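You operate a simulated robot arm through the tools that you are given. There is no shell and no other tool.

You are at the controls of a simulated robot arm. One attempt, no reset.

JOB
Zero the grey meter, measure the plate and bin it.
Fine: switch it on, zero on the steel block; under 15.5 mm red bin, else green; probe back where it lay, meter left on.

The check looks at the end state, three seconds after you hand in, the way a careful person would. Anything else that was tipped, shoved, dropped, spilled or broken makes it a failure.

ROBOT AND FRAMES
A 6-joint arm with a two-finger gripper, fixed in place. Base frame: the origin is at the foot of the arm, x ahead of it, y to its left, z up. Readings come in mm, rad, newtons and seconds.
Its first joint turns from -2.897 to 2.897 rad. Payload 2.45 kg.
The tool frame sits at the grasp point between the pads (the TCP): z along the fingers, y along the line on which they close. The tips reach 20 mm beyond it. Largest opening 140 mm; the body of the gripper starts 168 mm behind the TCP.
Orientation is that of the tool frame in the base frame, as [roll, pitch, yaw] about the fixed x, y, z axes, in that order (R = Rz(yaw) Ry(pitch) Rx(roll)). With the fingers straight down and closing along the base's y, the tool's x points along the base's -x, its y along +y and its z along -z.

CONTROLS
- The arm moves only by the tool play_rows. Its argument "increments" is a list of rows, each an object of numbers (a shift or turn left out is 0, a gripper value left out holds the last): "tx", "ty", "tz": the shift along the tool's x, y, z in units of 500 mm (1.0 is 500 mm); "wx", "wy", "wz": the turn, a rotation vector about the tool's x, y, z in units of 180 degrees (1.0 is 180 degrees); "fingers": the finger opening in mm, from 0 to 140. In form: [{"tx": .., "ty": .., "tz": .., "wx": .., "wy": .., "wz": .., "fingers": ..}, ...]. A call has 1 to 20 rows; each row is the pose to reach, as a shift and turn from the pose commanded when the call began, along the tool's axes at that moment. A call with a number of a shift or a turn outside -1 to 1 is refused whole. Rows are played at 5 a second. More than 50 mm and 0.15 rad between two rows, or a gripper value outside its range, and nothing of the call is played. A pose out of reach is approached as far as the arm can. The call stops where the force on the tool passes 40 N (or 10 N more than at its start, if that is more) or the arm is blocked; 0.2 s more then pass. Each finger travels about 45 mm/s and halts on what it meets, pressing with about 30 N; the grip force reading is that of the motor and also rises with nothing between the fingers. The clock runs only during rows and for 0.2 s after the last one: add rows that repeat a pose to give the fingers time. It gives the time, the measured TCP pose, the force on the tool (base axes), the opening and the grip force at its end, in the units of the frame above (readings bear some noise), with the torque about the TCP (base axes, N m) and any sound that the robot's microphone picked up, and new pictures: "show" is both (left out), scene, wrist or none.
- Cameras (640 x 400 px; columns grow to the right, rows downward): "scene" is fixed at [213.4, -658, 1636.8]; the picture's right is [0.84, -0.54, 0.00], its down [-0.32, -0.50, -0.80] and it looks along [0.43, 0.68, -0.60] (base axes); focal length 319 px, centre (320, 200). "wrist" rides on the gripper at [78, 11, -209] in the tool frame; the picture's right is [-0.14, 0.99, 0.00], its down [-0.92, -0.13, -0.37] and it looks along [-0.37, -0.05, 0.93] (tool axes); focal length 280 px, centre (320, 200). There is no depth. A picture from a camera that has moved, and an enlarged one, comes with that camera's place and axes in the base frame and with its lens. The place of the scene camera against the robot may be out by one fixed shift of up to 12 mm in any direction.
- inspect(camera, box): a new picture of the part [left, top, right, bottom] of that camera's present view, enlarged. No time passes.
- close_job(): hands the job in; it is judged then, once.

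Places have to be worked out from the pictures, the camera data and where the tool is seen. Open the gripper and draw the arm clear of the work before you hand the job in, unless the task says otherwise.

The tools are called after "Request:" as name(argument=value, ...) on one line, values as JSON. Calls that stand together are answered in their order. play_rows: Moves the arm, as the interface text tells. Its arguments: {"type":"object","properties":{"increments":{"type":"array","items":{"type":"object","properties":{"tx":{"type":"number"},"ty":{"type":"number"},"tz":{"type":"number"},"wx":{"type":"number"},"wy":{"type":"number"},"wz":{"type":"number"},"fingers":{"type":"number"}}}},"show":{"type":"string","enum":["both","scene","wrist","none"]}},"required":["increments"]} The other tools are called the same way: inspect (camera, box) takes an enlarged picture of a part of a camera's view; close_job () hands the job in.

At the start:

```text
t: 0.0
ee_pos: [578.0, 279.2, 1249.6]
tool_rot: [3.14, 0.0, -3.141]
ft_force: [-0.9, 0.1, 0.9]
ft_torque: [0.02, -0.01, -0.02]
gripper_width: 139.9
grasp_force: 0.1
```

scene: 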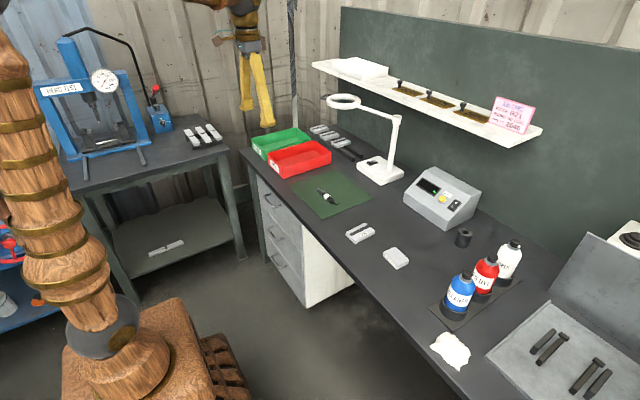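
wrist: 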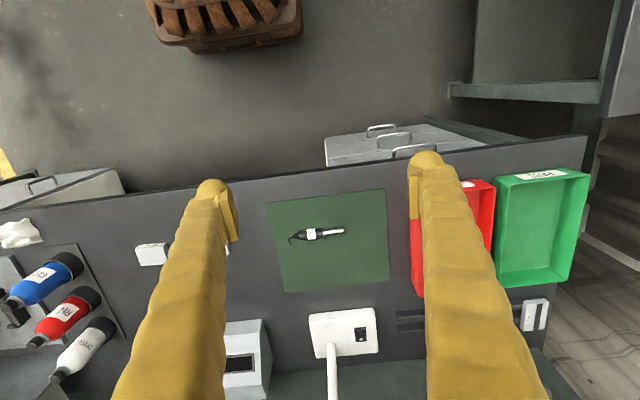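

I start by looking closely at the meter, the probe, the blocks and the bins before moving anything.

Request:
inspect(camera="scene", box=[390, 150, 500, 240])

Request:
inspect(camera="scene", box=[280, 170, 420, 280])

Request:
inspect(camera="wrist", box=[120, 180, 400, 400])

Request:
inspect(camera="scene", box=[240, 110, 360, 190])

Request:
inspect(camera="scene", box=[480, 80, 560, 140])

```text
4.44 times, centred on (445, 195) of scene
camera zoom: at [213.4, -658.0, 1636.8], right [0.84, -0.54, 0.0], down [-0.32, -0.5, -0.8], along [0.43, 0.68, -0.6], focal length 1418 px, centre (-236, 222)
```

zoom: 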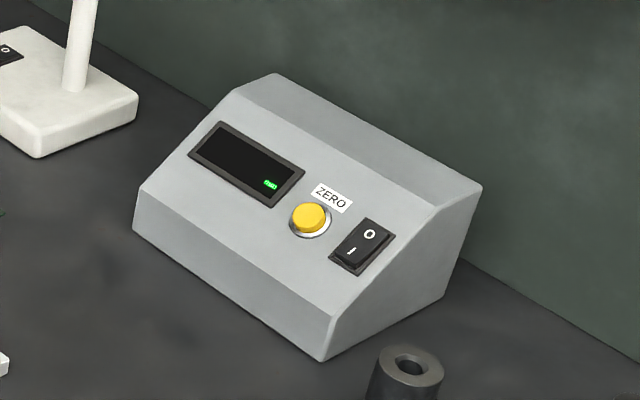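

```text
3.64 times, centred on (350, 225) of scene
camera zoom: at [213.4, -658.0, 1636.8], right [0.84, -0.54, 0.0], down [-0.32, -0.5, -0.8], along [0.43, 0.68, -0.6], focal length 1160 px, centre (211, 109)
```

zoom: 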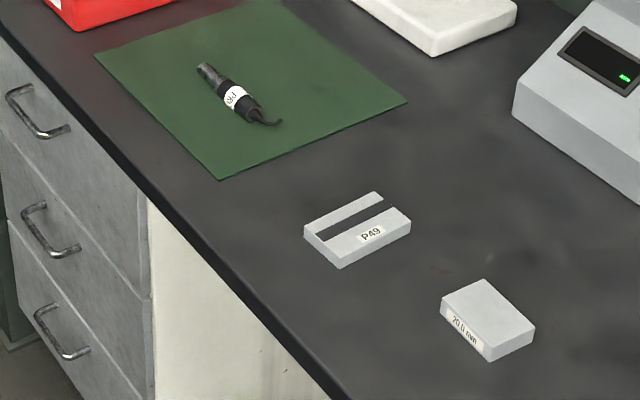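

```text
1.82 times, centred on (260, 290) of wrist
camera zoom: at [499.8, 289.7, 1458.5], right [0.14, 0.99, 0.0], down [0.92, -0.13, 0.37], along [0.37, -0.05, -0.93], focal length 510 px, centre (429, 36)
```

zoom: 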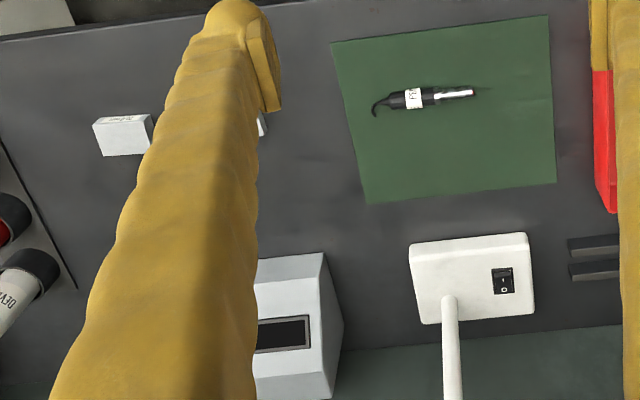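

```text
5.00 times, centred on (300, 150) of scene
camera zoom: at [213.4, -658.0, 1636.8], right [0.84, -0.54, 0.0], down [-0.32, -0.5, -0.8], along [0.43, 0.68, -0.6], focal length 1595 px, centre (420, 450)
```

zoom: 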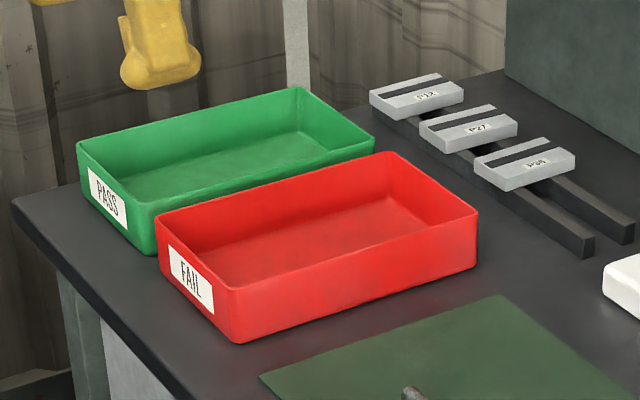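

```text
6.67 times, centred on (520, 110) of scene
camera zoom: at [213.4, -658.0, 1636.8], right [0.84, -0.54, 0.0], down [-0.32, -0.5, -0.8], along [0.43, 0.68, -0.6], focal length 2127 px, centre (-1013, 800)
```

zoom: 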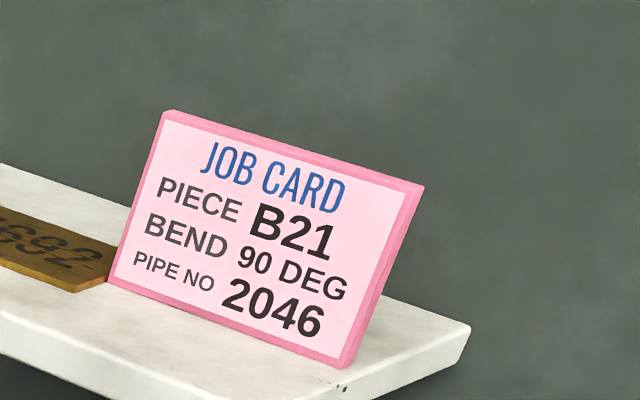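

The meter's display shows a small green mark and the switch seems to have O and I ends; I zoom further on the display, the plate, the block and the probe to read them.

Request:
inspect(camera="scene", box=[412, 172, 462, 212])

Request:
inspect(camera="scene", box=[340, 215, 415, 275])

Request:
inspect(camera="scene", box=[310, 180, 350, 212])

Request:
inspect(camera="wrist", box=[270, 200, 370, 270])

Request:
inspect(camera="scene", box=[440, 215, 500, 255])

```text
10.00 times, centred on (437, 192) of scene
camera zoom: at [213.4, -658.0, 1636.8], right [0.84, -0.54, 0.0], down [-0.32, -0.5, -0.8], along [0.43, 0.68, -0.6], focal length 3190 px, centre (-850, 280)
```

zoom: 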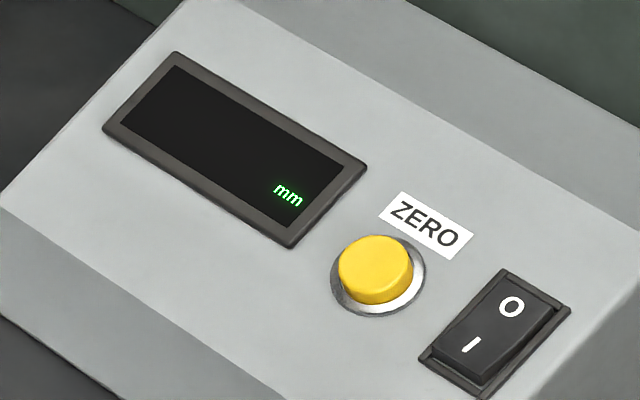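

```text
6.67 times, centred on (378, 245) of scene
camera zoom: at [213.4, -658.0, 1636.8], right [0.84, -0.54, 0.0], down [-0.32, -0.5, -0.8], along [0.43, 0.68, -0.6], focal length 2127 px, centre (-63, -100)
```

zoom: 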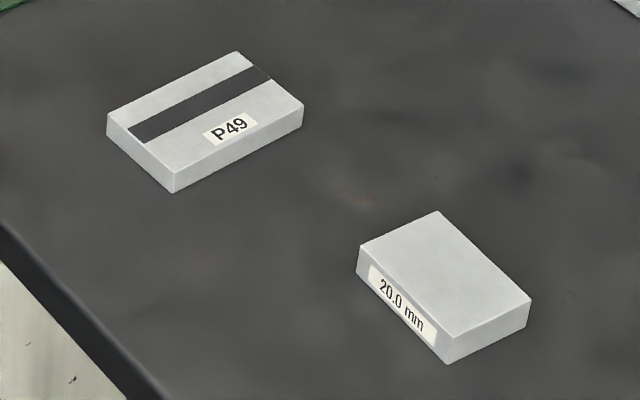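

```text
12.50 times, centred on (330, 196) of scene
camera zoom: at [213.4, -658.0, 1636.8], right [0.84, -0.54, 0.0], down [-0.32, -0.5, -0.8], along [0.43, 0.68, -0.6], focal length 3988 px, centre (195, 250)
```

zoom: 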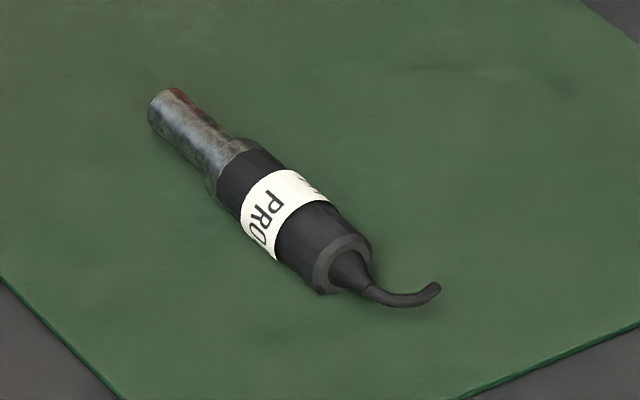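

```text
5.71 times, centred on (320, 235) of wrist
camera zoom: at [499.8, 289.7, 1458.5], right [0.14, 0.99, 0.0], down [0.92, -0.13, 0.37], along [0.37, -0.05, -0.93], focal length 1602 px, centre (320, 0)
```

zoom: 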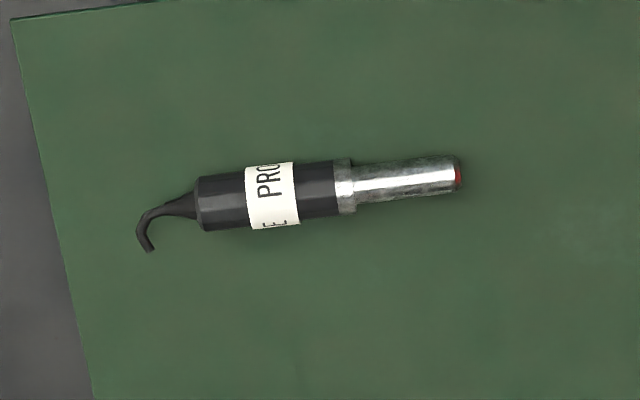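

```text
10.00 times, centred on (470, 235) of scene
camera zoom: at [213.4, -658.0, 1636.8], right [0.84, -0.54, 0.0], down [-0.32, -0.5, -0.8], along [0.43, 0.68, -0.6], focal length 3190 px, centre (-1180, -150)
```

zoom: 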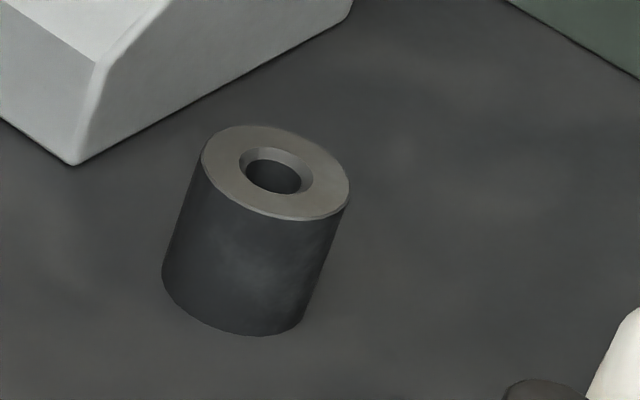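

The bench top looks to lie near z≈850, with the meter around (1000, -95) and switched off. I move the arm back and to the right, high above the bench, to get a wrist view of the meter, plate and block.

Request:
play_rows(increments=[{"tx": 0.02, "ty": -0.08, "tz": 0.02}, {"tx": 0.04, "ty": -0.16, "tz": 0.04}, {"tx": 0.06, "ty": -0.24, "tz": 0.06}, {"tx": 0.08, "ty": -0.32, "tz": 0.08}, {"tx": 0.09, "ty": -0.4, "tz": 0.1}, {"tx": 0.1, "ty": -0.48, "tz": 0.12}, {"tx": 0.1, "ty": -0.56, "tz": 0.14}, {"tx": 0.1, "ty": -0.6, "tz": 0.16}, {"tx": 0.1, "ty": -0.6, "tz": 0.16}])

```text
t: 2.0
ee_pos: [525.8, -21.2, 1169.6]
tool_rot: [3.141, -0.001, -3.139]
ft_force: [0.0, -0.1, 0.4]
ft_torque: [-0.01, -0.01, -0.02]
gripper_width: 139.9
grasp_force: 0.1
camera wrist: at [448.9, -10.1, 1377.1], right [0.14, 0.99, 0.0], down [0.92, -0.13, 0.37], along [0.37, -0.05, -0.93], focal length 280 px, centre (320, 200)
```

scene: 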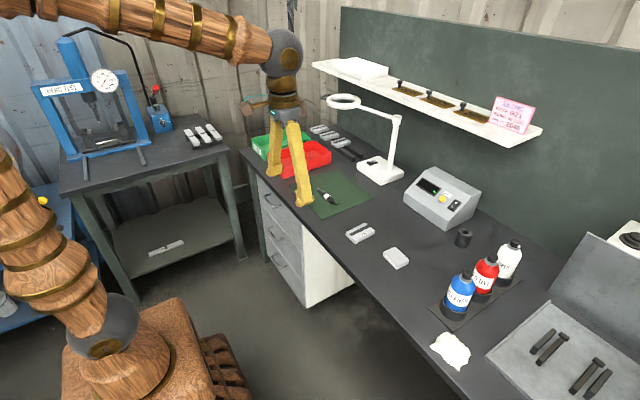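
wrist: 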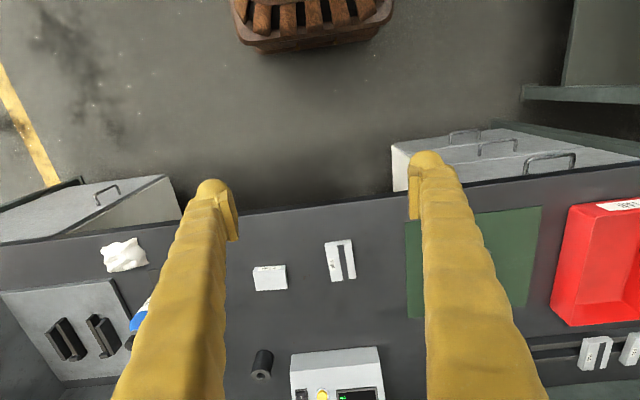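

I now have the block, plate, meter and holed cylinder in the wrist view; I enlarge them to measure their places and see what the plate's strip is.

Request:
inspect(camera="wrist", box=[240, 320, 400, 400])

Request:
inspect(camera="wrist", box=[240, 225, 370, 305])

```text
4.00 times, centred on (320, 360) of wrist
camera zoom: at [448.9, -10.1, 1377.1], right [0.14, 0.99, 0.0], down [0.92, -0.13, 0.37], along [0.37, -0.05, -0.93], focal length 1122 px, centre (320, -440)
```

zoom: 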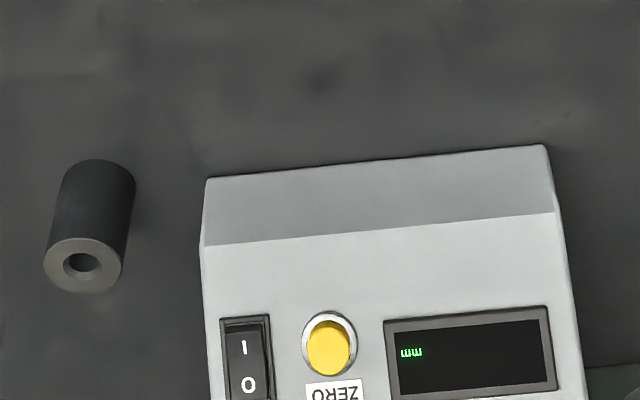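

```text
4.92 times, centred on (305, 265) of wrist
camera zoom: at [448.9, -10.1, 1377.1], right [0.14, 0.99, 0.0], down [0.92, -0.13, 0.37], along [0.37, -0.05, -0.93], focal length 1380 px, centre (394, -120)
```

zoom: 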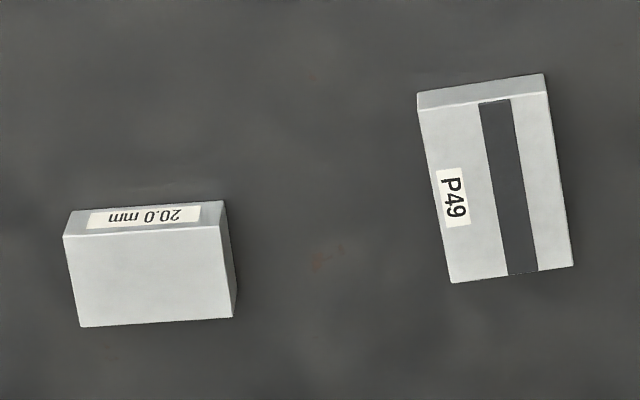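

The plate's dark strip is flush, so it looks painted rather than a groove, and the rocker seems pressed on its O side. The meter sits near x≈1100, z≈940; I move closer for an accurate view of the switch, button and display.

Request:
play_rows(increments=[{"tx": -0.08, "ty": -0.02, "tz": 0.026}, {"tx": -0.16, "ty": -0.04, "tz": 0.052}, {"tx": -0.24, "ty": -0.06, "tz": 0.08}, {"tx": -0.32, "ty": -0.08, "tz": 0.106}, {"tx": -0.4, "ty": -0.1, "tz": 0.133}, {"tx": -0.48, "ty": -0.12, "tz": 0.16}, {"tx": -0.56, "ty": -0.14, "tz": 0.187}, {"tx": -0.64, "ty": -0.16, "tz": 0.213}, {"tx": -0.708, "ty": -0.178, "tz": 0.24}, {"tx": -0.708, "ty": -0.178, "tz": 0.24}])

```text
t: 4.2
ee_pos: [883.5, -110.0, 1047.3]
tool_rot: [3.138, 0.001, -3.139]
ft_force: [-0.4, 0.7, -0.2]
ft_torque: [0.01, 0.02, 0.03]
gripper_width: 140.2
grasp_force: 0.0
camera wrist: at [804.8, -98.4, 1256.1], right [0.14, 0.99, 0.0], down [0.92, -0.13, 0.37], along [0.37, -0.05, -0.93], focal length 280 px, centre (320, 200)
```

scene: 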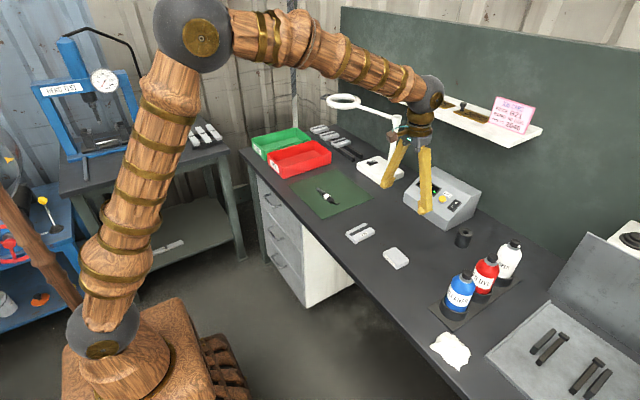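
wrist: 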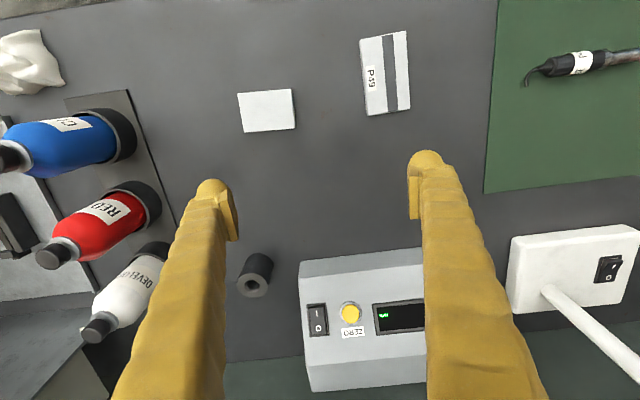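

Request:
inspect(camera="wrist", box=[290, 240, 430, 400])

Request:
inspect(camera="wrist", box=[500, 30, 640, 110])

Request:
inspect(camera="wrist", box=[220, 20, 420, 140])

Request:
inspect(camera="wrist", box=[225, 240, 295, 305])

```text
2.50 times, centred on (360, 320) of wrist
camera zoom: at [804.8, -98.4, 1256.1], right [0.14, 0.99, 0.0], down [0.92, -0.13, 0.37], along [0.37, -0.05, -0.93], focal length 701 px, centre (220, -100)
```

zoom: 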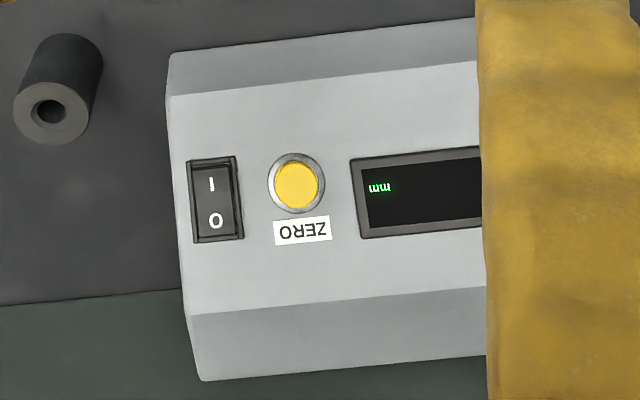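

```text
4.57 times, centred on (570, 70) of wrist
camera zoom: at [804.8, -98.4, 1256.1], right [0.14, 0.99, 0.0], down [0.92, -0.13, 0.37], along [0.37, -0.05, -0.93], focal length 1282 px, centre (-823, 794)
```

zoom: 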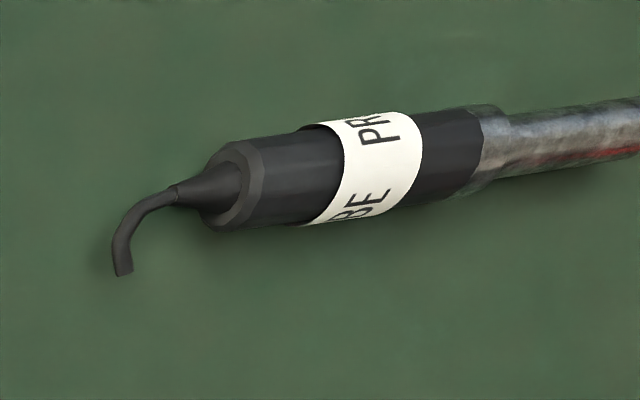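

```text
3.20 times, centred on (320, 80) of wrist
camera zoom: at [804.8, -98.4, 1256.1], right [0.14, 0.99, 0.0], down [0.92, -0.13, 0.37], along [0.37, -0.05, -0.93], focal length 897 px, centre (320, 584)
```

zoom: 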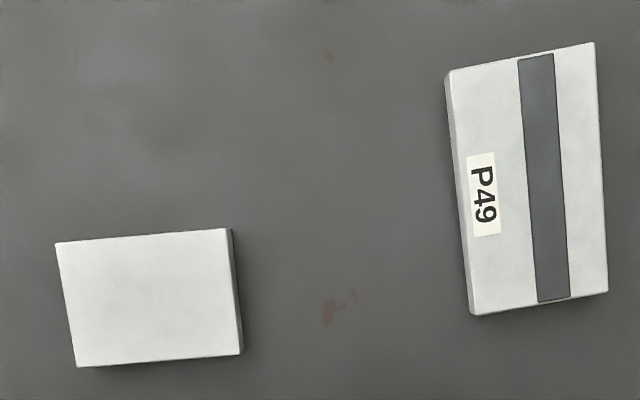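

```text
6.15 times, centred on (260, 272) of wrist
camera zoom: at [804.8, -98.4, 1256.1], right [0.14, 0.99, 0.0], down [0.92, -0.13, 0.37], along [0.37, -0.05, -0.93], focal length 1726 px, centre (689, -246)
```

zoom: 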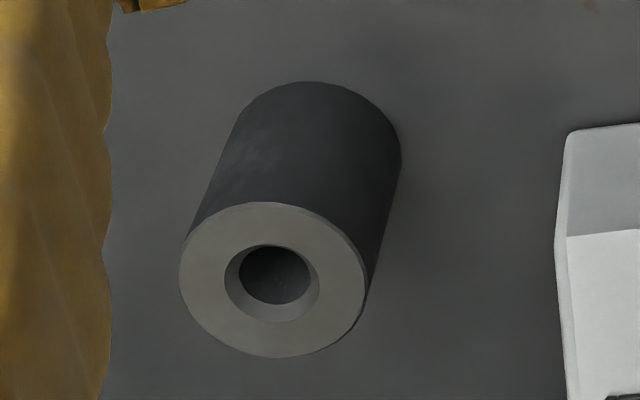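

The meter's face is inclined about 37° toward the robot. I place the I end of the rocker at about (1106, -145, 935) and the ZERO cap at about (1113, -96, 945). I close the fingers and hover off the I end with the tool tilted 25° forward.

Request:
play_rows(increments=[{"tx": -0.05, "ty": -0.01, "tz": 0.0, "wy": -0.02, "fingers": 0}, {"tx": -0.1, "ty": -0.02, "tz": 0.02, "wy": -0.04, "fingers": 0}, {"tx": -0.17, "ty": -0.03, "tz": 0.04, "wy": -0.06, "fingers": 0}, {"tx": -0.23, "ty": -0.045, "tz": 0.06, "wy": -0.09, "fingers": 0}, {"tx": -0.3, "ty": -0.06, "tz": 0.09, "wy": -0.115, "fingers": 0}, {"tx": -0.361, "ty": -0.07, "tz": 0.11, "wy": -0.1389, "fingers": 0}, {"tx": -0.361, "ty": -0.07, "tz": 0.11, "wy": -0.1389, "fingers": 0}, {"tx": -0.361, "ty": -0.07, "tz": 0.11, "wy": -0.1389, "fingers": 0}, {"tx": -0.361, "ty": -0.07, "tz": 0.11, "wy": -0.1389, "fingers": 0}])

```text
t: 6.2
ee_pos: [1063.5, -141.6, 994.7]
tool_rot: [3.14, 0.437, -3.14]
ft_force: [-1.0, 0.6, -0.2]
ft_torque: [0.0, -0.01, 0.01]
gripper_width: 0.0
grasp_force: 29.9
camera wrist: at [903.5, -131.1, 1151.5], right [0.12, 0.99, 0.06], down [0.68, -0.13, 0.72], along [0.72, -0.05, -0.69], focal length 280 px, centre (320, 200)
```

scene: 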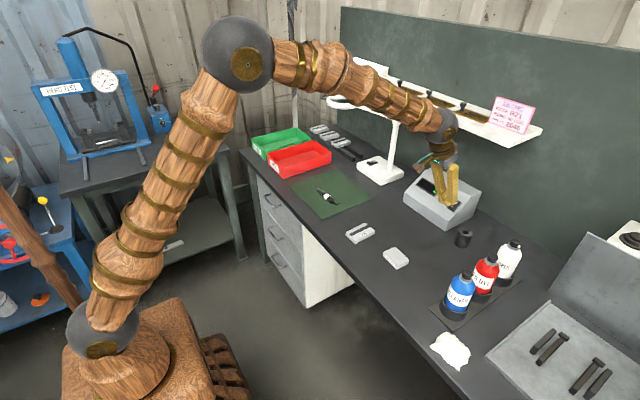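
wrist: 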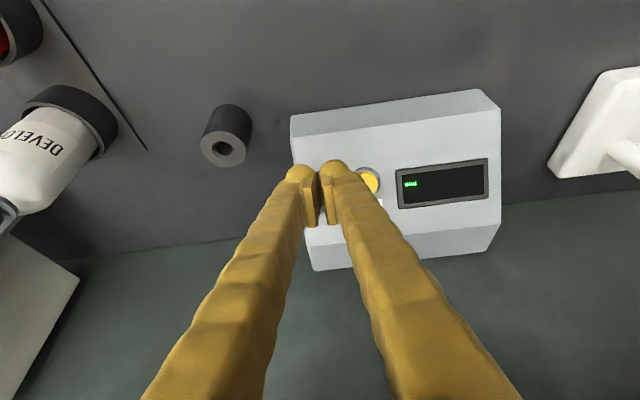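

The tool is reached at 25° tilt and the tips hang over the switch. I check alignment in enlarged views before pressing.

Request:
inspect(camera="wrist", box=[270, 80, 430, 240])

Request:
inspect(camera="scene", box=[400, 130, 500, 240])

```text
2.50 times, centred on (350, 160) of wrist
camera zoom: at [903.5, -131.1, 1151.5], right [0.12, 0.99, 0.06], down [0.68, -0.13, 0.72], along [0.72, -0.05, -0.69], focal length 701 px, centre (245, 300)
```

zoom: 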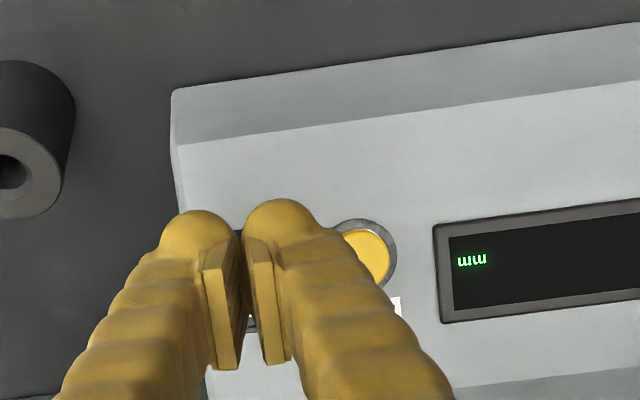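

```text
3.64 times, centred on (450, 185) of scene
camera zoom: at [213.4, -658.0, 1636.8], right [0.84, -0.54, 0.0], down [-0.32, -0.5, -0.8], along [0.43, 0.68, -0.6], focal length 1160 px, centre (-153, 254)
```

zoom: 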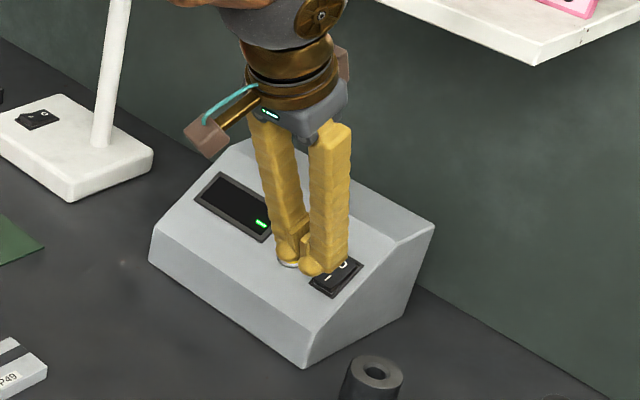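

The fingertips are wide and rounded, so I will tilt to 37°, square to the meter face, and centre the tip over the I half of the rocker before pressing. First the hover with that tilt.

Request:
play_rows(increments=[{"tx": -0.0014, "ty": -0.0064, "tz": 0.02, "wy": -0.033}, {"tx": -0.0028, "ty": -0.0128, "tz": 0.0412, "wy": -0.0667}, {"tx": -0.0028, "ty": -0.0128, "tz": 0.0412, "wy": -0.0667}])

```text
t: 7.0
ee_pos: [1073.0, -149.7, 977.2]
tool_rot: [3.14, 0.646, 3.141]
ft_force: [0.7, -0.2, 0.3]
ft_torque: [0.02, 0.03, 0.04]
gripper_width: 0.0
grasp_force: 29.4
camera wrist: at [884.7, -138.1, 1096.0], right [0.11, 0.99, 0.08], down [0.51, -0.13, 0.85], along [0.85, -0.05, -0.52], focal length 280 px, centre (320, 200)
```

scene: 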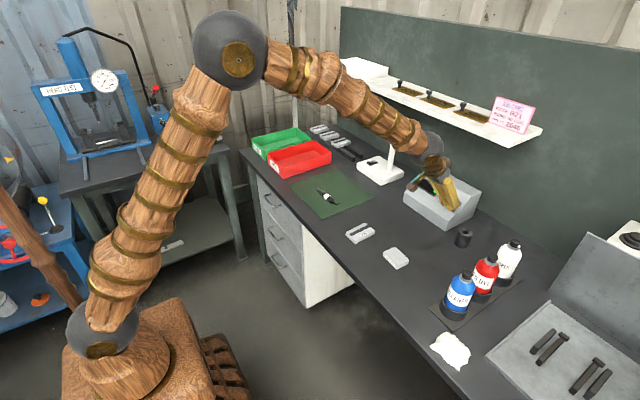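
wrist: 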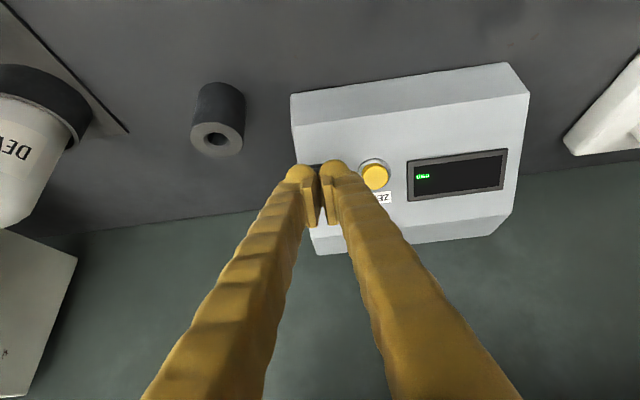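

The button triangulates to (1112, -96, 940), agreeing with my estimate, and the tips sit over the I half. I now press slowly along the tool axis, with the force stop as a guard.

Request:
play_rows(increments=[{"ty": 0.005, "tz": 0.02}, {"ty": 0.005, "tz": 0.036}, {"ty": 0.005, "tz": 0.046}, {"ty": 0.005, "tz": 0.054}, {"ty": 0.005, "tz": 0.06}, {"ty": 0.005, "tz": 0.066}, {"ty": 0.005, "tz": 0.072}, {"ty": 0.005, "tz": 0.078}, {"ty": 0.005, "tz": 0.084}])

```text
t: 8.7
ee_pos: [1092.9, -147.8, 949.9]
tool_rot: [3.14, 0.648, -3.14]
ft_force: [-9.7, 1.1, 7.2]
ft_torque: [0.02, -0.11, 0.08]
gripper_width: 6.2
grasp_force: 29.4
heard: click
stopped in row 8: the force on the tool passed its limit at 49 N (the readings are from after the stop); the commanded pose is now the measured one
camera wrist: at [905.5, -137.0, 1069.8], right [0.11, 0.99, 0.08], down [0.51, -0.13, 0.85], along [0.85, -0.05, -0.52], focal length 280 px, centre (320, 200)
```

scene: 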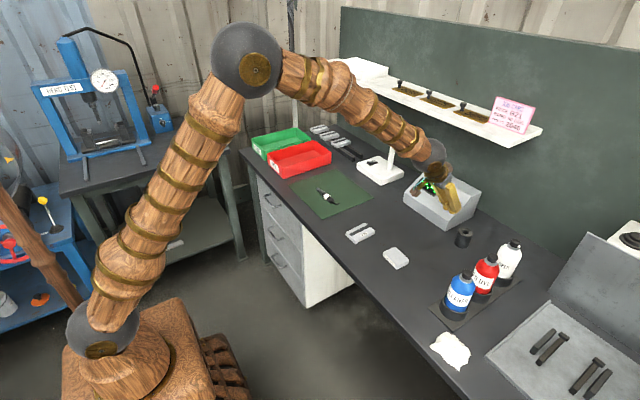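
wrist: 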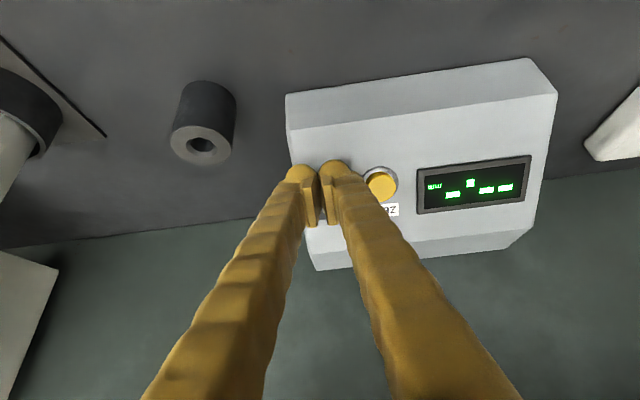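

A click was heard and the display now shows dashes, so the meter is on. I back straight off the face and look at the display.

Request:
play_rows(increments=[{"tz": -0.03}, {"tz": -0.1}, {"tz": -0.18}, {"tz": -0.26, "wy": 0.04}, {"tz": -0.34, "wy": 0.08}, {"tz": -0.34, "wy": 0.08}], show="wrist")

Request:
inspect(camera="scene", box=[400, 160, 480, 220])

```text
t: 10.1
ee_pos: [992.7, -146.8, 1086.2]
tool_rot: [3.141, 0.394, 3.141]
ft_force: [-0.5, -0.4, -0.6]
ft_torque: [0.01, -0.01, 0.0]
gripper_width: 0.1
grasp_force: 29.7
camera wrist: at [839.8, -136.2, 1248.2], right [0.13, 0.99, 0.05], down [0.71, -0.13, 0.69], along [0.69, -0.05, -0.72], focal length 280 px, centre (320, 200)
```

wrist: 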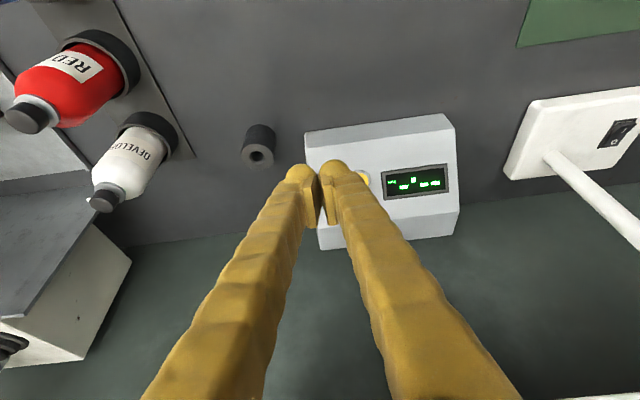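

```text
6.67 times, centred on (440, 190) of scene
camera zoom: at [213.4, -658.0, 1636.8], right [0.84, -0.54, 0.0], down [-0.32, -0.5, -0.8], along [0.43, 0.68, -0.6], focal length 2127 px, centre (-480, 267)
```

zoom: 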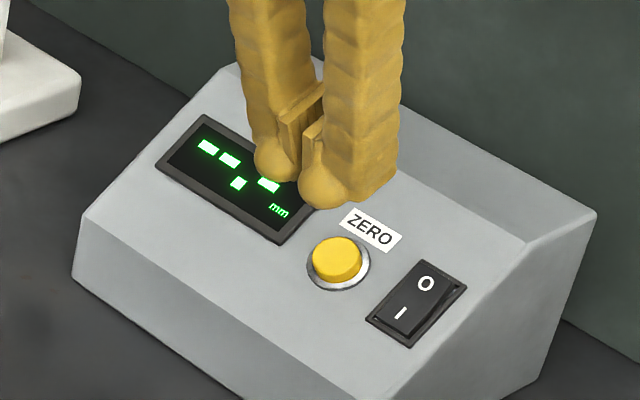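

The meter is on and shows "--.-" with no contact. Next I bring the tool back to vertical and move over toward the probe on the mat, opening the fingers to 60 mm.

Request:
play_rows(increments=[{"tx": 0.055, "ty": 0.06, "tz": -0.016, "wy": 0.02, "fingers": 60}, {"tx": 0.11, "ty": 0.125, "tz": -0.032, "wy": 0.042, "fingers": 60}, {"tx": 0.165, "ty": 0.19, "tz": -0.048, "wy": 0.062, "fingers": 60}, {"tx": 0.22, "ty": 0.26, "tz": -0.064, "wy": 0.084, "fingers": 60}, {"tx": 0.28, "ty": 0.33, "tz": -0.08, "wy": 0.105, "fingers": 60}, {"tx": 0.335, "ty": 0.4, "tz": -0.096, "wy": 0.1254, "fingers": 60}, {"tx": 0.335, "ty": 0.4, "tz": -0.096, "wy": 0.1254, "fingers": 60}], show="wrist")

```text
t: 11.7
ee_pos: [817.9, 53.5, 1065.2]
tool_rot: [3.141, 0.0, -3.14]
ft_force: [0.0, -0.8, -0.3]
ft_torque: [0.0, 0.0, 0.01]
gripper_width: 60.3
grasp_force: 0.0
camera wrist: at [739.4, 64.5, 1273.2], right [0.14, 0.99, 0.0], down [0.92, -0.13, 0.37], along [0.37, -0.05, -0.93], focal length 280 px, centre (320, 200)
```

wrist: 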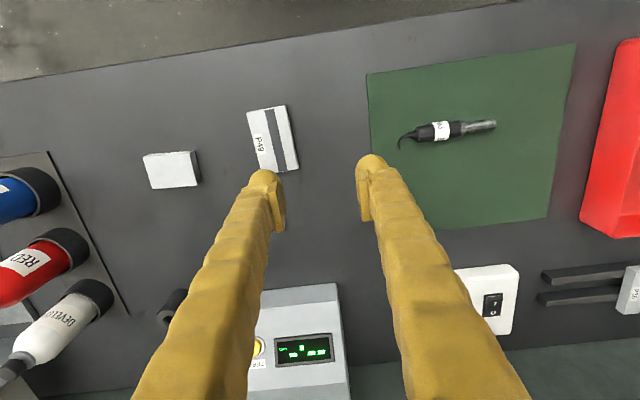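

The view is clear; now I turn the gripper 90° so it closes across the probe, with the camera on the cable side, and move above the probe.

Request:
play_rows(increments=[{"ty": 0.025, "wz": -0.042}, {"ty": 0.05, "wz": -0.084}, {"ty": 0.075, "wz": -0.125}, {"ty": 0.1, "wz": -0.167}, {"ty": 0.125, "wz": -0.208}, {"ty": 0.15, "wz": -0.25}, {"ty": 0.175, "wz": -0.292}, {"ty": 0.2, "wz": -0.333}, {"ty": 0.225, "wz": -0.375}, {"ty": 0.25, "wz": -0.417}, {"ty": 0.275, "wz": -0.458}, {"ty": 0.3, "wz": -0.5}, {"ty": 0.3, "wz": -0.5}])

```text
t: 14.5
ee_pos: [818.1, 200.6, 1065.5]
tool_rot: [3.141, 0.0, -1.568]
ft_force: [-0.1, -0.9, 0.2]
ft_torque: [0.0, -0.04, 0.03]
gripper_width: 60.4
grasp_force: 0.1
camera wrist: at [807.3, 122.9, 1275.1], right [-0.99, 0.13, 0.0], down [0.13, 0.92, 0.37], along [0.05, 0.37, -0.93], focal length 280 px, centre (320, 200)
```

scene: 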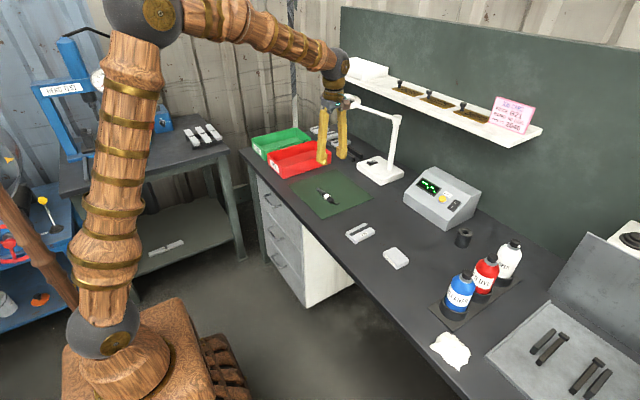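
wrist: 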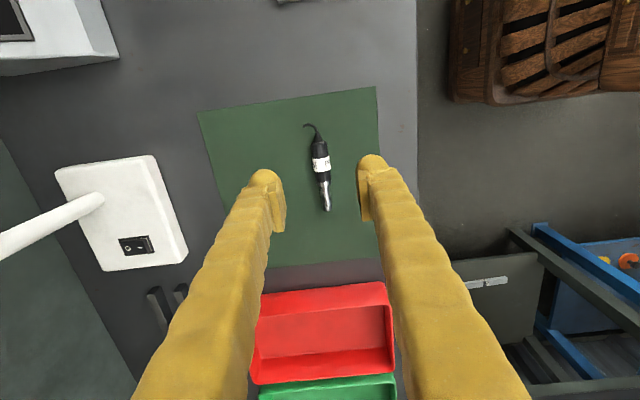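

Request:
inspect(camera="wrist", box=[280, 110, 360, 220])

Request:
inspect(camera="scene", box=[412, 172, 462, 212])

```text
3.64 times, centred on (320, 165) of wrist
camera zoom: at [807.3, 122.9, 1275.1], right [-0.99, 0.13, 0.0], down [0.13, 0.92, 0.37], along [0.05, 0.37, -0.93], focal length 1020 px, centre (320, 327)
```

zoom: 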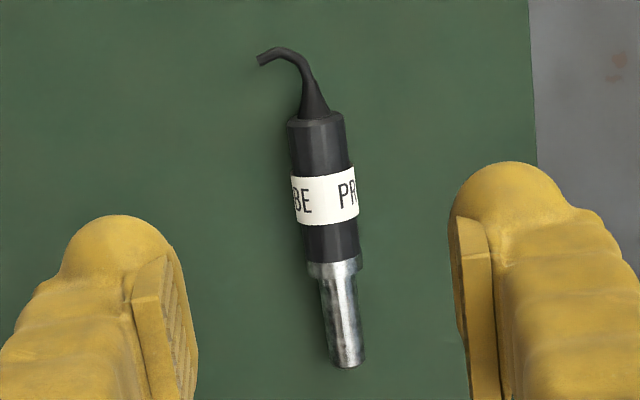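

```text
10.00 times, centred on (437, 192) of scene
camera zoom: at [213.4, -658.0, 1636.8], right [0.84, -0.54, 0.0], down [-0.32, -0.5, -0.8], along [0.43, 0.68, -0.6], focal length 3190 px, centre (-850, 280)
```

zoom: 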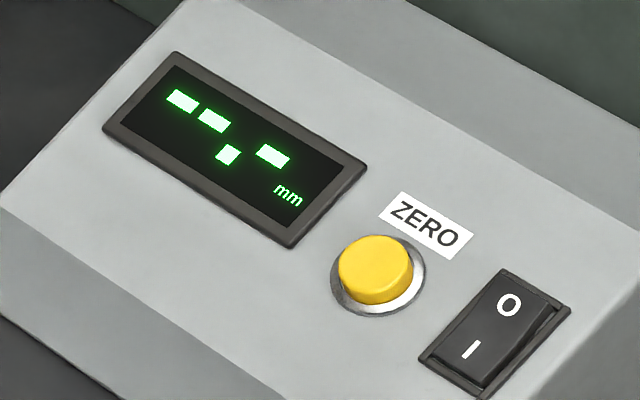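

From several views I get the bench at z≈851, the block top at z≈871 (centre about (824, -170)), and the probe axis along y at x≈819, z≈865, with the body from y≈197 to 256 and the tip end at y≈304. I descend partway over the body's label and check.

Request:
play_rows(increments=[{"tx": -0.012, "ty": -0.001, "tz": 0.07}, {"tx": -0.024, "ty": -0.0024, "tz": 0.14}, {"tx": -0.04, "ty": -0.0024, "tz": 0.21}, {"tx": -0.0508, "ty": -0.0024, "tz": 0.27}, {"tx": -0.0508, "ty": -0.0024, "tz": 0.27}], show="wrist")

Request:
inspect(camera="wrist", box=[260, 60, 380, 220])

```text
t: 15.7
ee_pos: [819.7, 228.3, 929.2]
tool_rot: [-3.139, 0.001, -1.569]
ft_force: [-0.5, -0.1, 0.7]
ft_torque: [-0.02, -0.04, 0.01]
gripper_width: 60.1
grasp_force: 0.1
camera wrist: at [808.7, 149.9, 1137.9], right [-0.99, 0.14, 0.0], down [0.13, 0.92, 0.37], along [0.05, 0.37, -0.93], focal length 280 px, centre (320, 200)
```

wrist: 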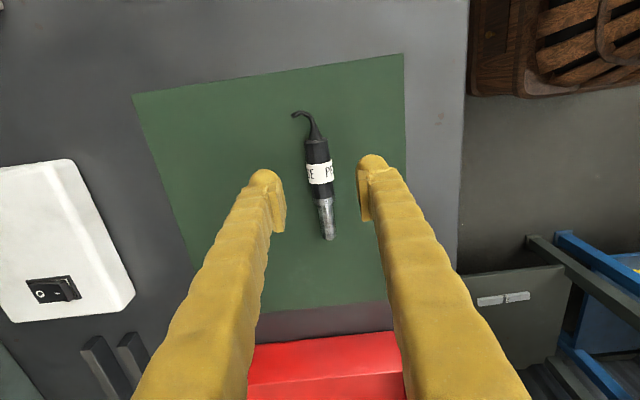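

```text
2.50 times, centred on (320, 140) of wrist
camera zoom: at [808.7, 149.9, 1137.9], right [-0.99, 0.14, 0.0], down [0.13, 0.92, 0.37], along [0.05, 0.37, -0.93], focal length 701 px, centre (320, 350)
```

zoom: 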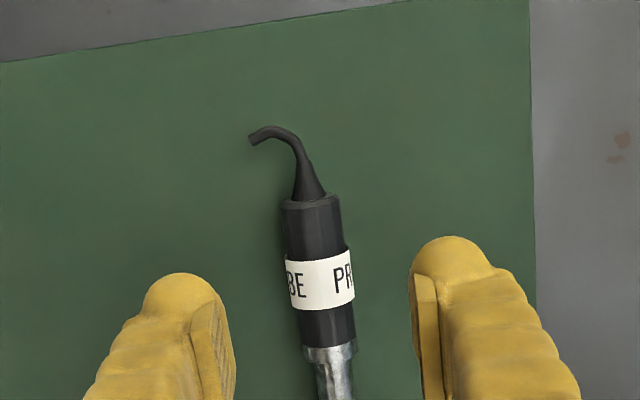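

The probe lies along y centred between the fingers; I record its resting place: body end (817, 196), label (820, 229), tip (821, 304). I descend to z=876 and close on the body.

Request:
play_rows(increments=[{"tz": 0.05}, {"tz": 0.09}, {"tz": 0.1064}, {"tz": 0.1064}, {"tz": 0.1064, "fingers": 0}, {"tz": 0.1064, "fingers": 0}, {"tz": 0.1064, "fingers": 0}, {"tz": 0.1064, "fingers": 0}, {"tz": 0.1064, "fingers": 0}, {"tz": 0.1064, "fingers": 0}])

```text
t: 17.9
ee_pos: [819.8, 226.6, 877.9]
tool_rot: [-3.141, 0.0, -1.569]
ft_force: [0.7, 0.6, 0.6]
ft_torque: [0.0, 0.03, 0.03]
gripper_width: 21.1
grasp_force: 29.8
camera wrist: at [808.3, 148.6, 1085.9], right [-0.99, 0.14, 0.0], down [0.13, 0.92, 0.37], along [0.05, 0.37, -0.93], focal length 280 px, centre (320, 200)
```

scene: 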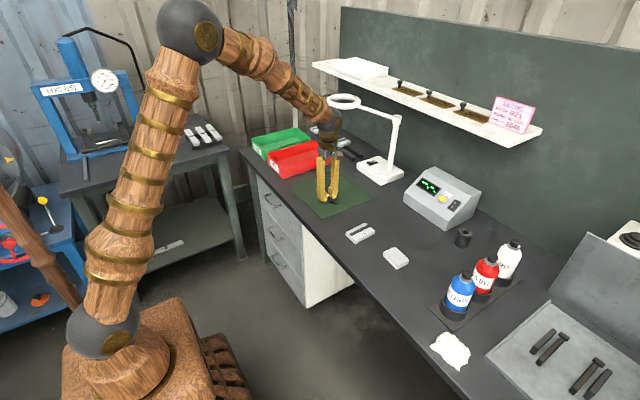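
wrist: 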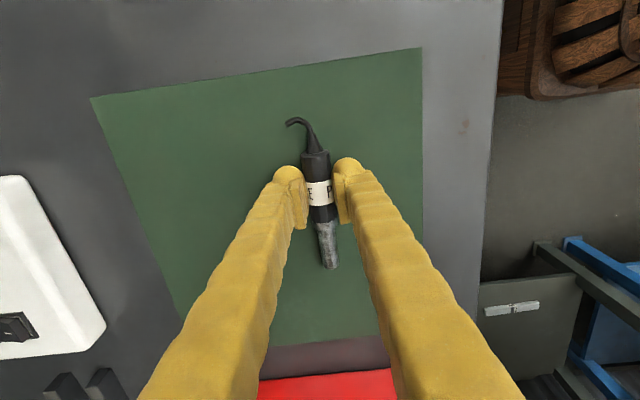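

The body is gripped at 21 mm with TCP (819.8, 226.6, 877.9), which I keep as the return pose. I lift straight up, then swing back and yaw another 90° so that a forward tilt will point the tip down with the camera on top.

Request:
play_rows(increments=[{"tz": -0.03}, {"tz": -0.1}, {"tz": -0.18}, {"tz": -0.26, "tx": 0.03, "ty": 0.015, "wz": -0.03}, {"tz": -0.34, "tx": 0.07, "ty": 0.035, "wz": -0.07}, {"tz": -0.4, "tx": 0.11, "ty": 0.055, "wz": -0.11}, {"tz": -0.4, "tx": 0.15, "ty": 0.075, "wz": -0.15}, {"tz": -0.4, "tx": 0.19, "ty": 0.095, "wz": -0.195}, {"tz": -0.4, "tx": 0.23, "ty": 0.115, "wz": -0.24}, {"tz": -0.4, "tx": 0.27, "ty": 0.135, "wz": -0.285}, {"tz": -0.4, "tx": 0.31, "ty": 0.155, "wz": -0.33}, {"tz": -0.4, "tx": 0.35, "ty": 0.175, "wz": -0.375}, {"tz": -0.4, "tx": 0.38, "ty": 0.19, "wz": -0.42}, {"tz": -0.4, "tx": 0.4, "ty": 0.2, "wz": -0.46}, {"tz": -0.4, "tx": 0.4, "ty": 0.2, "wz": -0.5}, {"tz": -0.4, "tx": 0.4, "ty": 0.2, "wz": -0.5}])

```text
t: 21.3
ee_pos: [718.5, 35.0, 1077.2]
tool_rot: [3.133, 0.0, -0.07]
ft_force: [-0.4, -0.3, -1.4]
ft_torque: [-0.02, -0.03, 0.04]
gripper_width: 20.8
grasp_force: 29.7
out of reach, approached as far as the arm can: row 15, 16
camera wrist: at [795.9, 21.2, 1285.8], right [-0.21, -0.98, 0.01], down [-0.91, 0.2, 0.37], along [-0.36, 0.07, -0.93], focal length 280 px, centre (320, 200)
```

scene: 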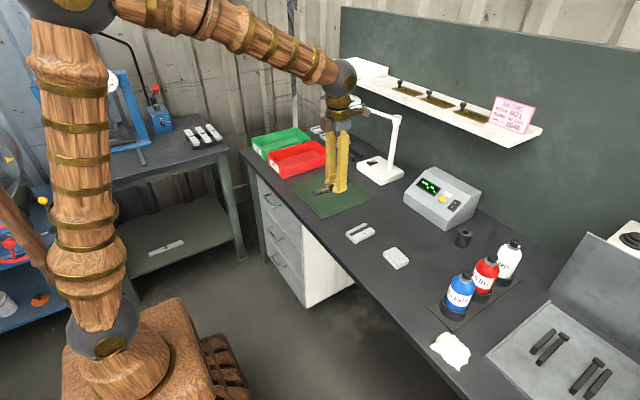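
wrist: 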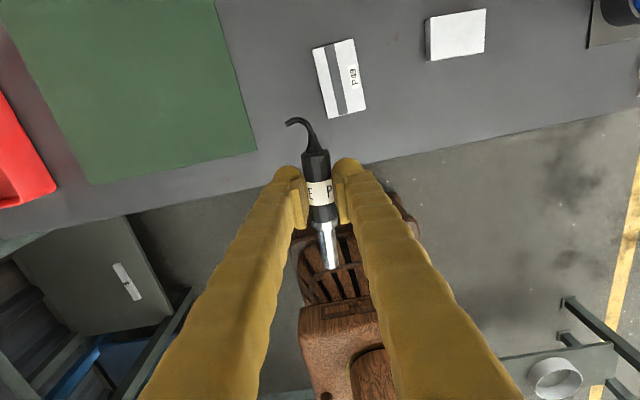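

The probe is held well, but the wrist ran out of turn near 173°, so I won't point the tool straight outward. Instead I yaw back to point the tilt toward the right side (azimuth about -60°), which keeps the wrist well within limits, and move above the block.

Request:
play_rows(increments=[{"tx": 0.012, "ty": 0.04, "wz": 0.04}, {"tx": 0.025, "ty": 0.08, "wz": 0.08}, {"tx": 0.038, "ty": 0.12, "wz": 0.12}, {"tx": 0.05, "ty": 0.16, "wz": 0.16}, {"tx": 0.064, "ty": 0.2, "wz": 0.2}, {"tx": 0.077, "ty": 0.24, "wz": 0.24}, {"tx": 0.09, "ty": 0.28, "wz": 0.28}, {"tx": 0.103, "ty": 0.324, "wz": 0.311}, {"tx": 0.103, "ty": 0.324, "wz": 0.311}], show="none")

```text
t: 23.3
ee_pos: [757.7, -129.8, 1080.0]
tool_rot: [3.138, -0.008, -1.051]
ft_force: [-0.2, 0.1, -0.4]
ft_torque: [0.05, -0.01, 0.02]
gripper_width: 20.9
grasp_force: 30.3
```

Yaw is now -60°. I tilt the tool 90° about its closing axis so the probe tip points straight down, staying high.

Request:
play_rows(increments=[{"wy": 0.042}, {"wy": 0.084}, {"wy": 0.125}, {"wy": 0.167}, {"wy": 0.208}, {"wy": 0.25}, {"wy": 0.292}, {"wy": 0.333}, {"wy": 0.375}, {"wy": 0.417}, {"wy": 0.458}, {"wy": 0.5}, {"wy": 0.5}])

```text
t: 26.1
ee_pos: [758.7, -129.8, 1079.3]
tool_rot: [0.266, -1.56, 1.83]
ft_force: [0.5, -0.1, -0.5]
ft_torque: [0.01, 0.05, 0.06]
gripper_width: 20.2
grasp_force: 30.3
camera wrist: at [644.9, 47.8, 1155.3], right [-0.86, -0.5, -0.14], down [-0.07, 0.37, -0.92], along [0.51, -0.78, -0.36], focal length 280 px, centre (320, 200)
```

scene: 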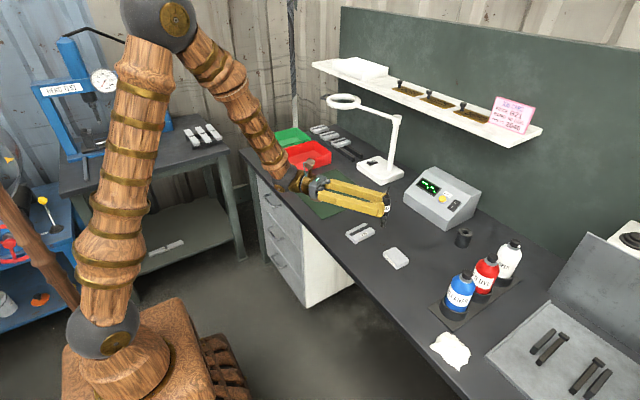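
wrist: 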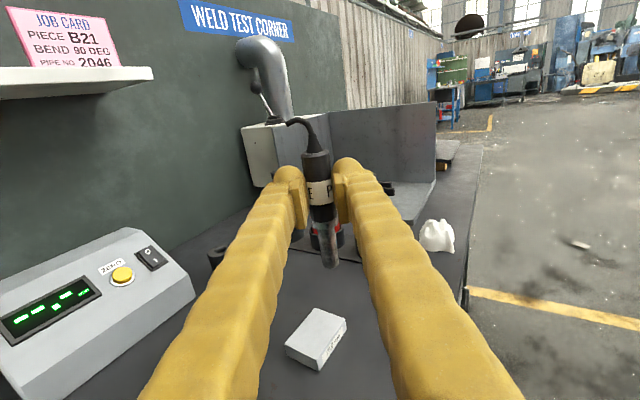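

The probe now points tip-down with the tool horizontal, and I can see the block and the meter in the same wrist view. I trim a 0.6° lean and move to hover over the block's centre, tip about 40 mm above it.

Request:
play_rows(increments=[{"tx": -0.05, "ty": -0.024, "tz": 0.036, "wy": -0.0033, "wz": 0.0009}, {"tx": -0.1, "ty": -0.048, "tz": 0.072, "wy": -0.0033, "wz": 0.0009}, {"tx": -0.15, "ty": -0.0717, "tz": 0.1074, "wy": -0.0033, "wz": 0.0009}, {"tx": -0.1786, "ty": -0.0717, "tz": 0.1074, "wy": -0.0033, "wz": 0.0009}, {"tx": -0.1786, "ty": -0.0717, "tz": 0.1074, "wy": -0.0033, "wz": 0.0009}])

Request:
inspect(camera="scene", box=[340, 180, 440, 270])

Request:
inspect(camera="wrist", box=[260, 120, 420, 400])

```text
t: 27.3
ee_pos: [817.1, -158.0, 989.4]
tool_rot: [-2.996, -1.568, -1.194]
ft_force: [-0.2, 0.3, -0.5]
ft_torque: [0.02, 0.02, -0.02]
gripper_width: 20.1
grasp_force: 29.8
camera wrist: at [703.1, 18.2, 1068.1], right [-0.86, -0.49, -0.14], down [-0.07, 0.39, -0.92], along [0.51, -0.78, -0.37], focal length 280 px, centre (320, 200)
```

scene: 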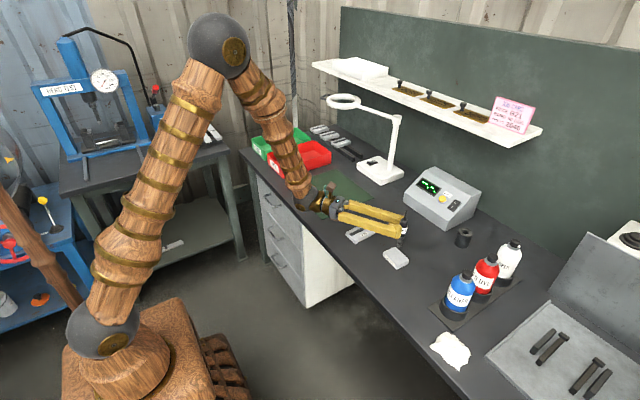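
wrist: 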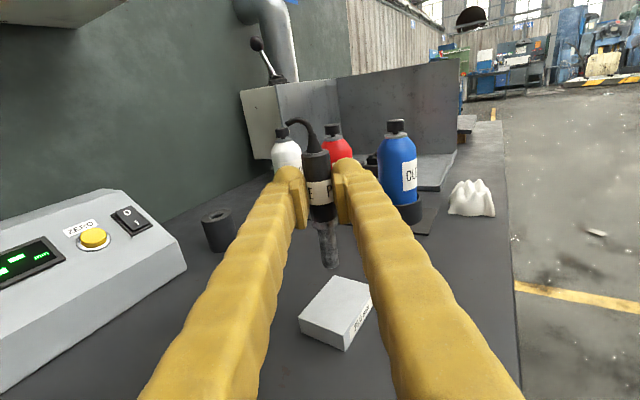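

```text
4.44 times, centred on (390, 225) of scene
camera zoom: at [213.4, -658.0, 1636.8], right [0.84, -0.54, 0.0], down [-0.32, -0.5, -0.8], along [0.43, 0.68, -0.6], focal length 1418 px, centre (9, 89)
```

zoom: 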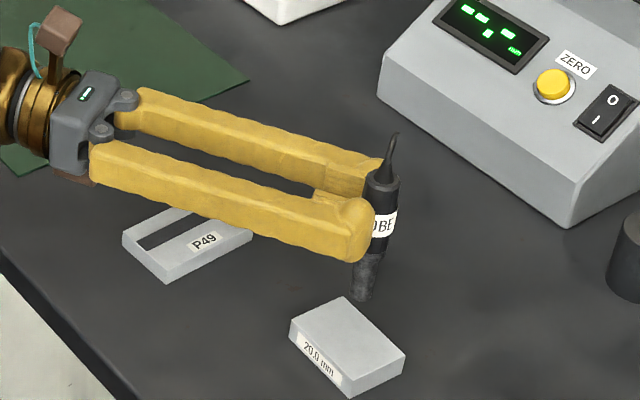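

```text
1.43 times, centred on (340, 260) of wrist
camera zoom: at [703.1, 18.2, 1068.1], right [-0.86, -0.49, -0.14], down [-0.07, 0.39, -0.92], along [0.51, -0.78, -0.37], focal length 401 px, centre (291, 114)
```

zoom: 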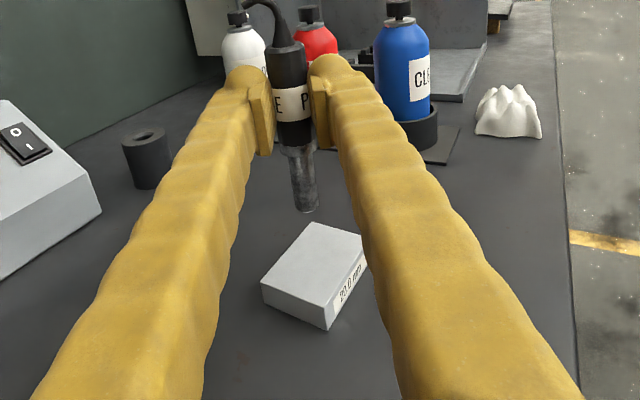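

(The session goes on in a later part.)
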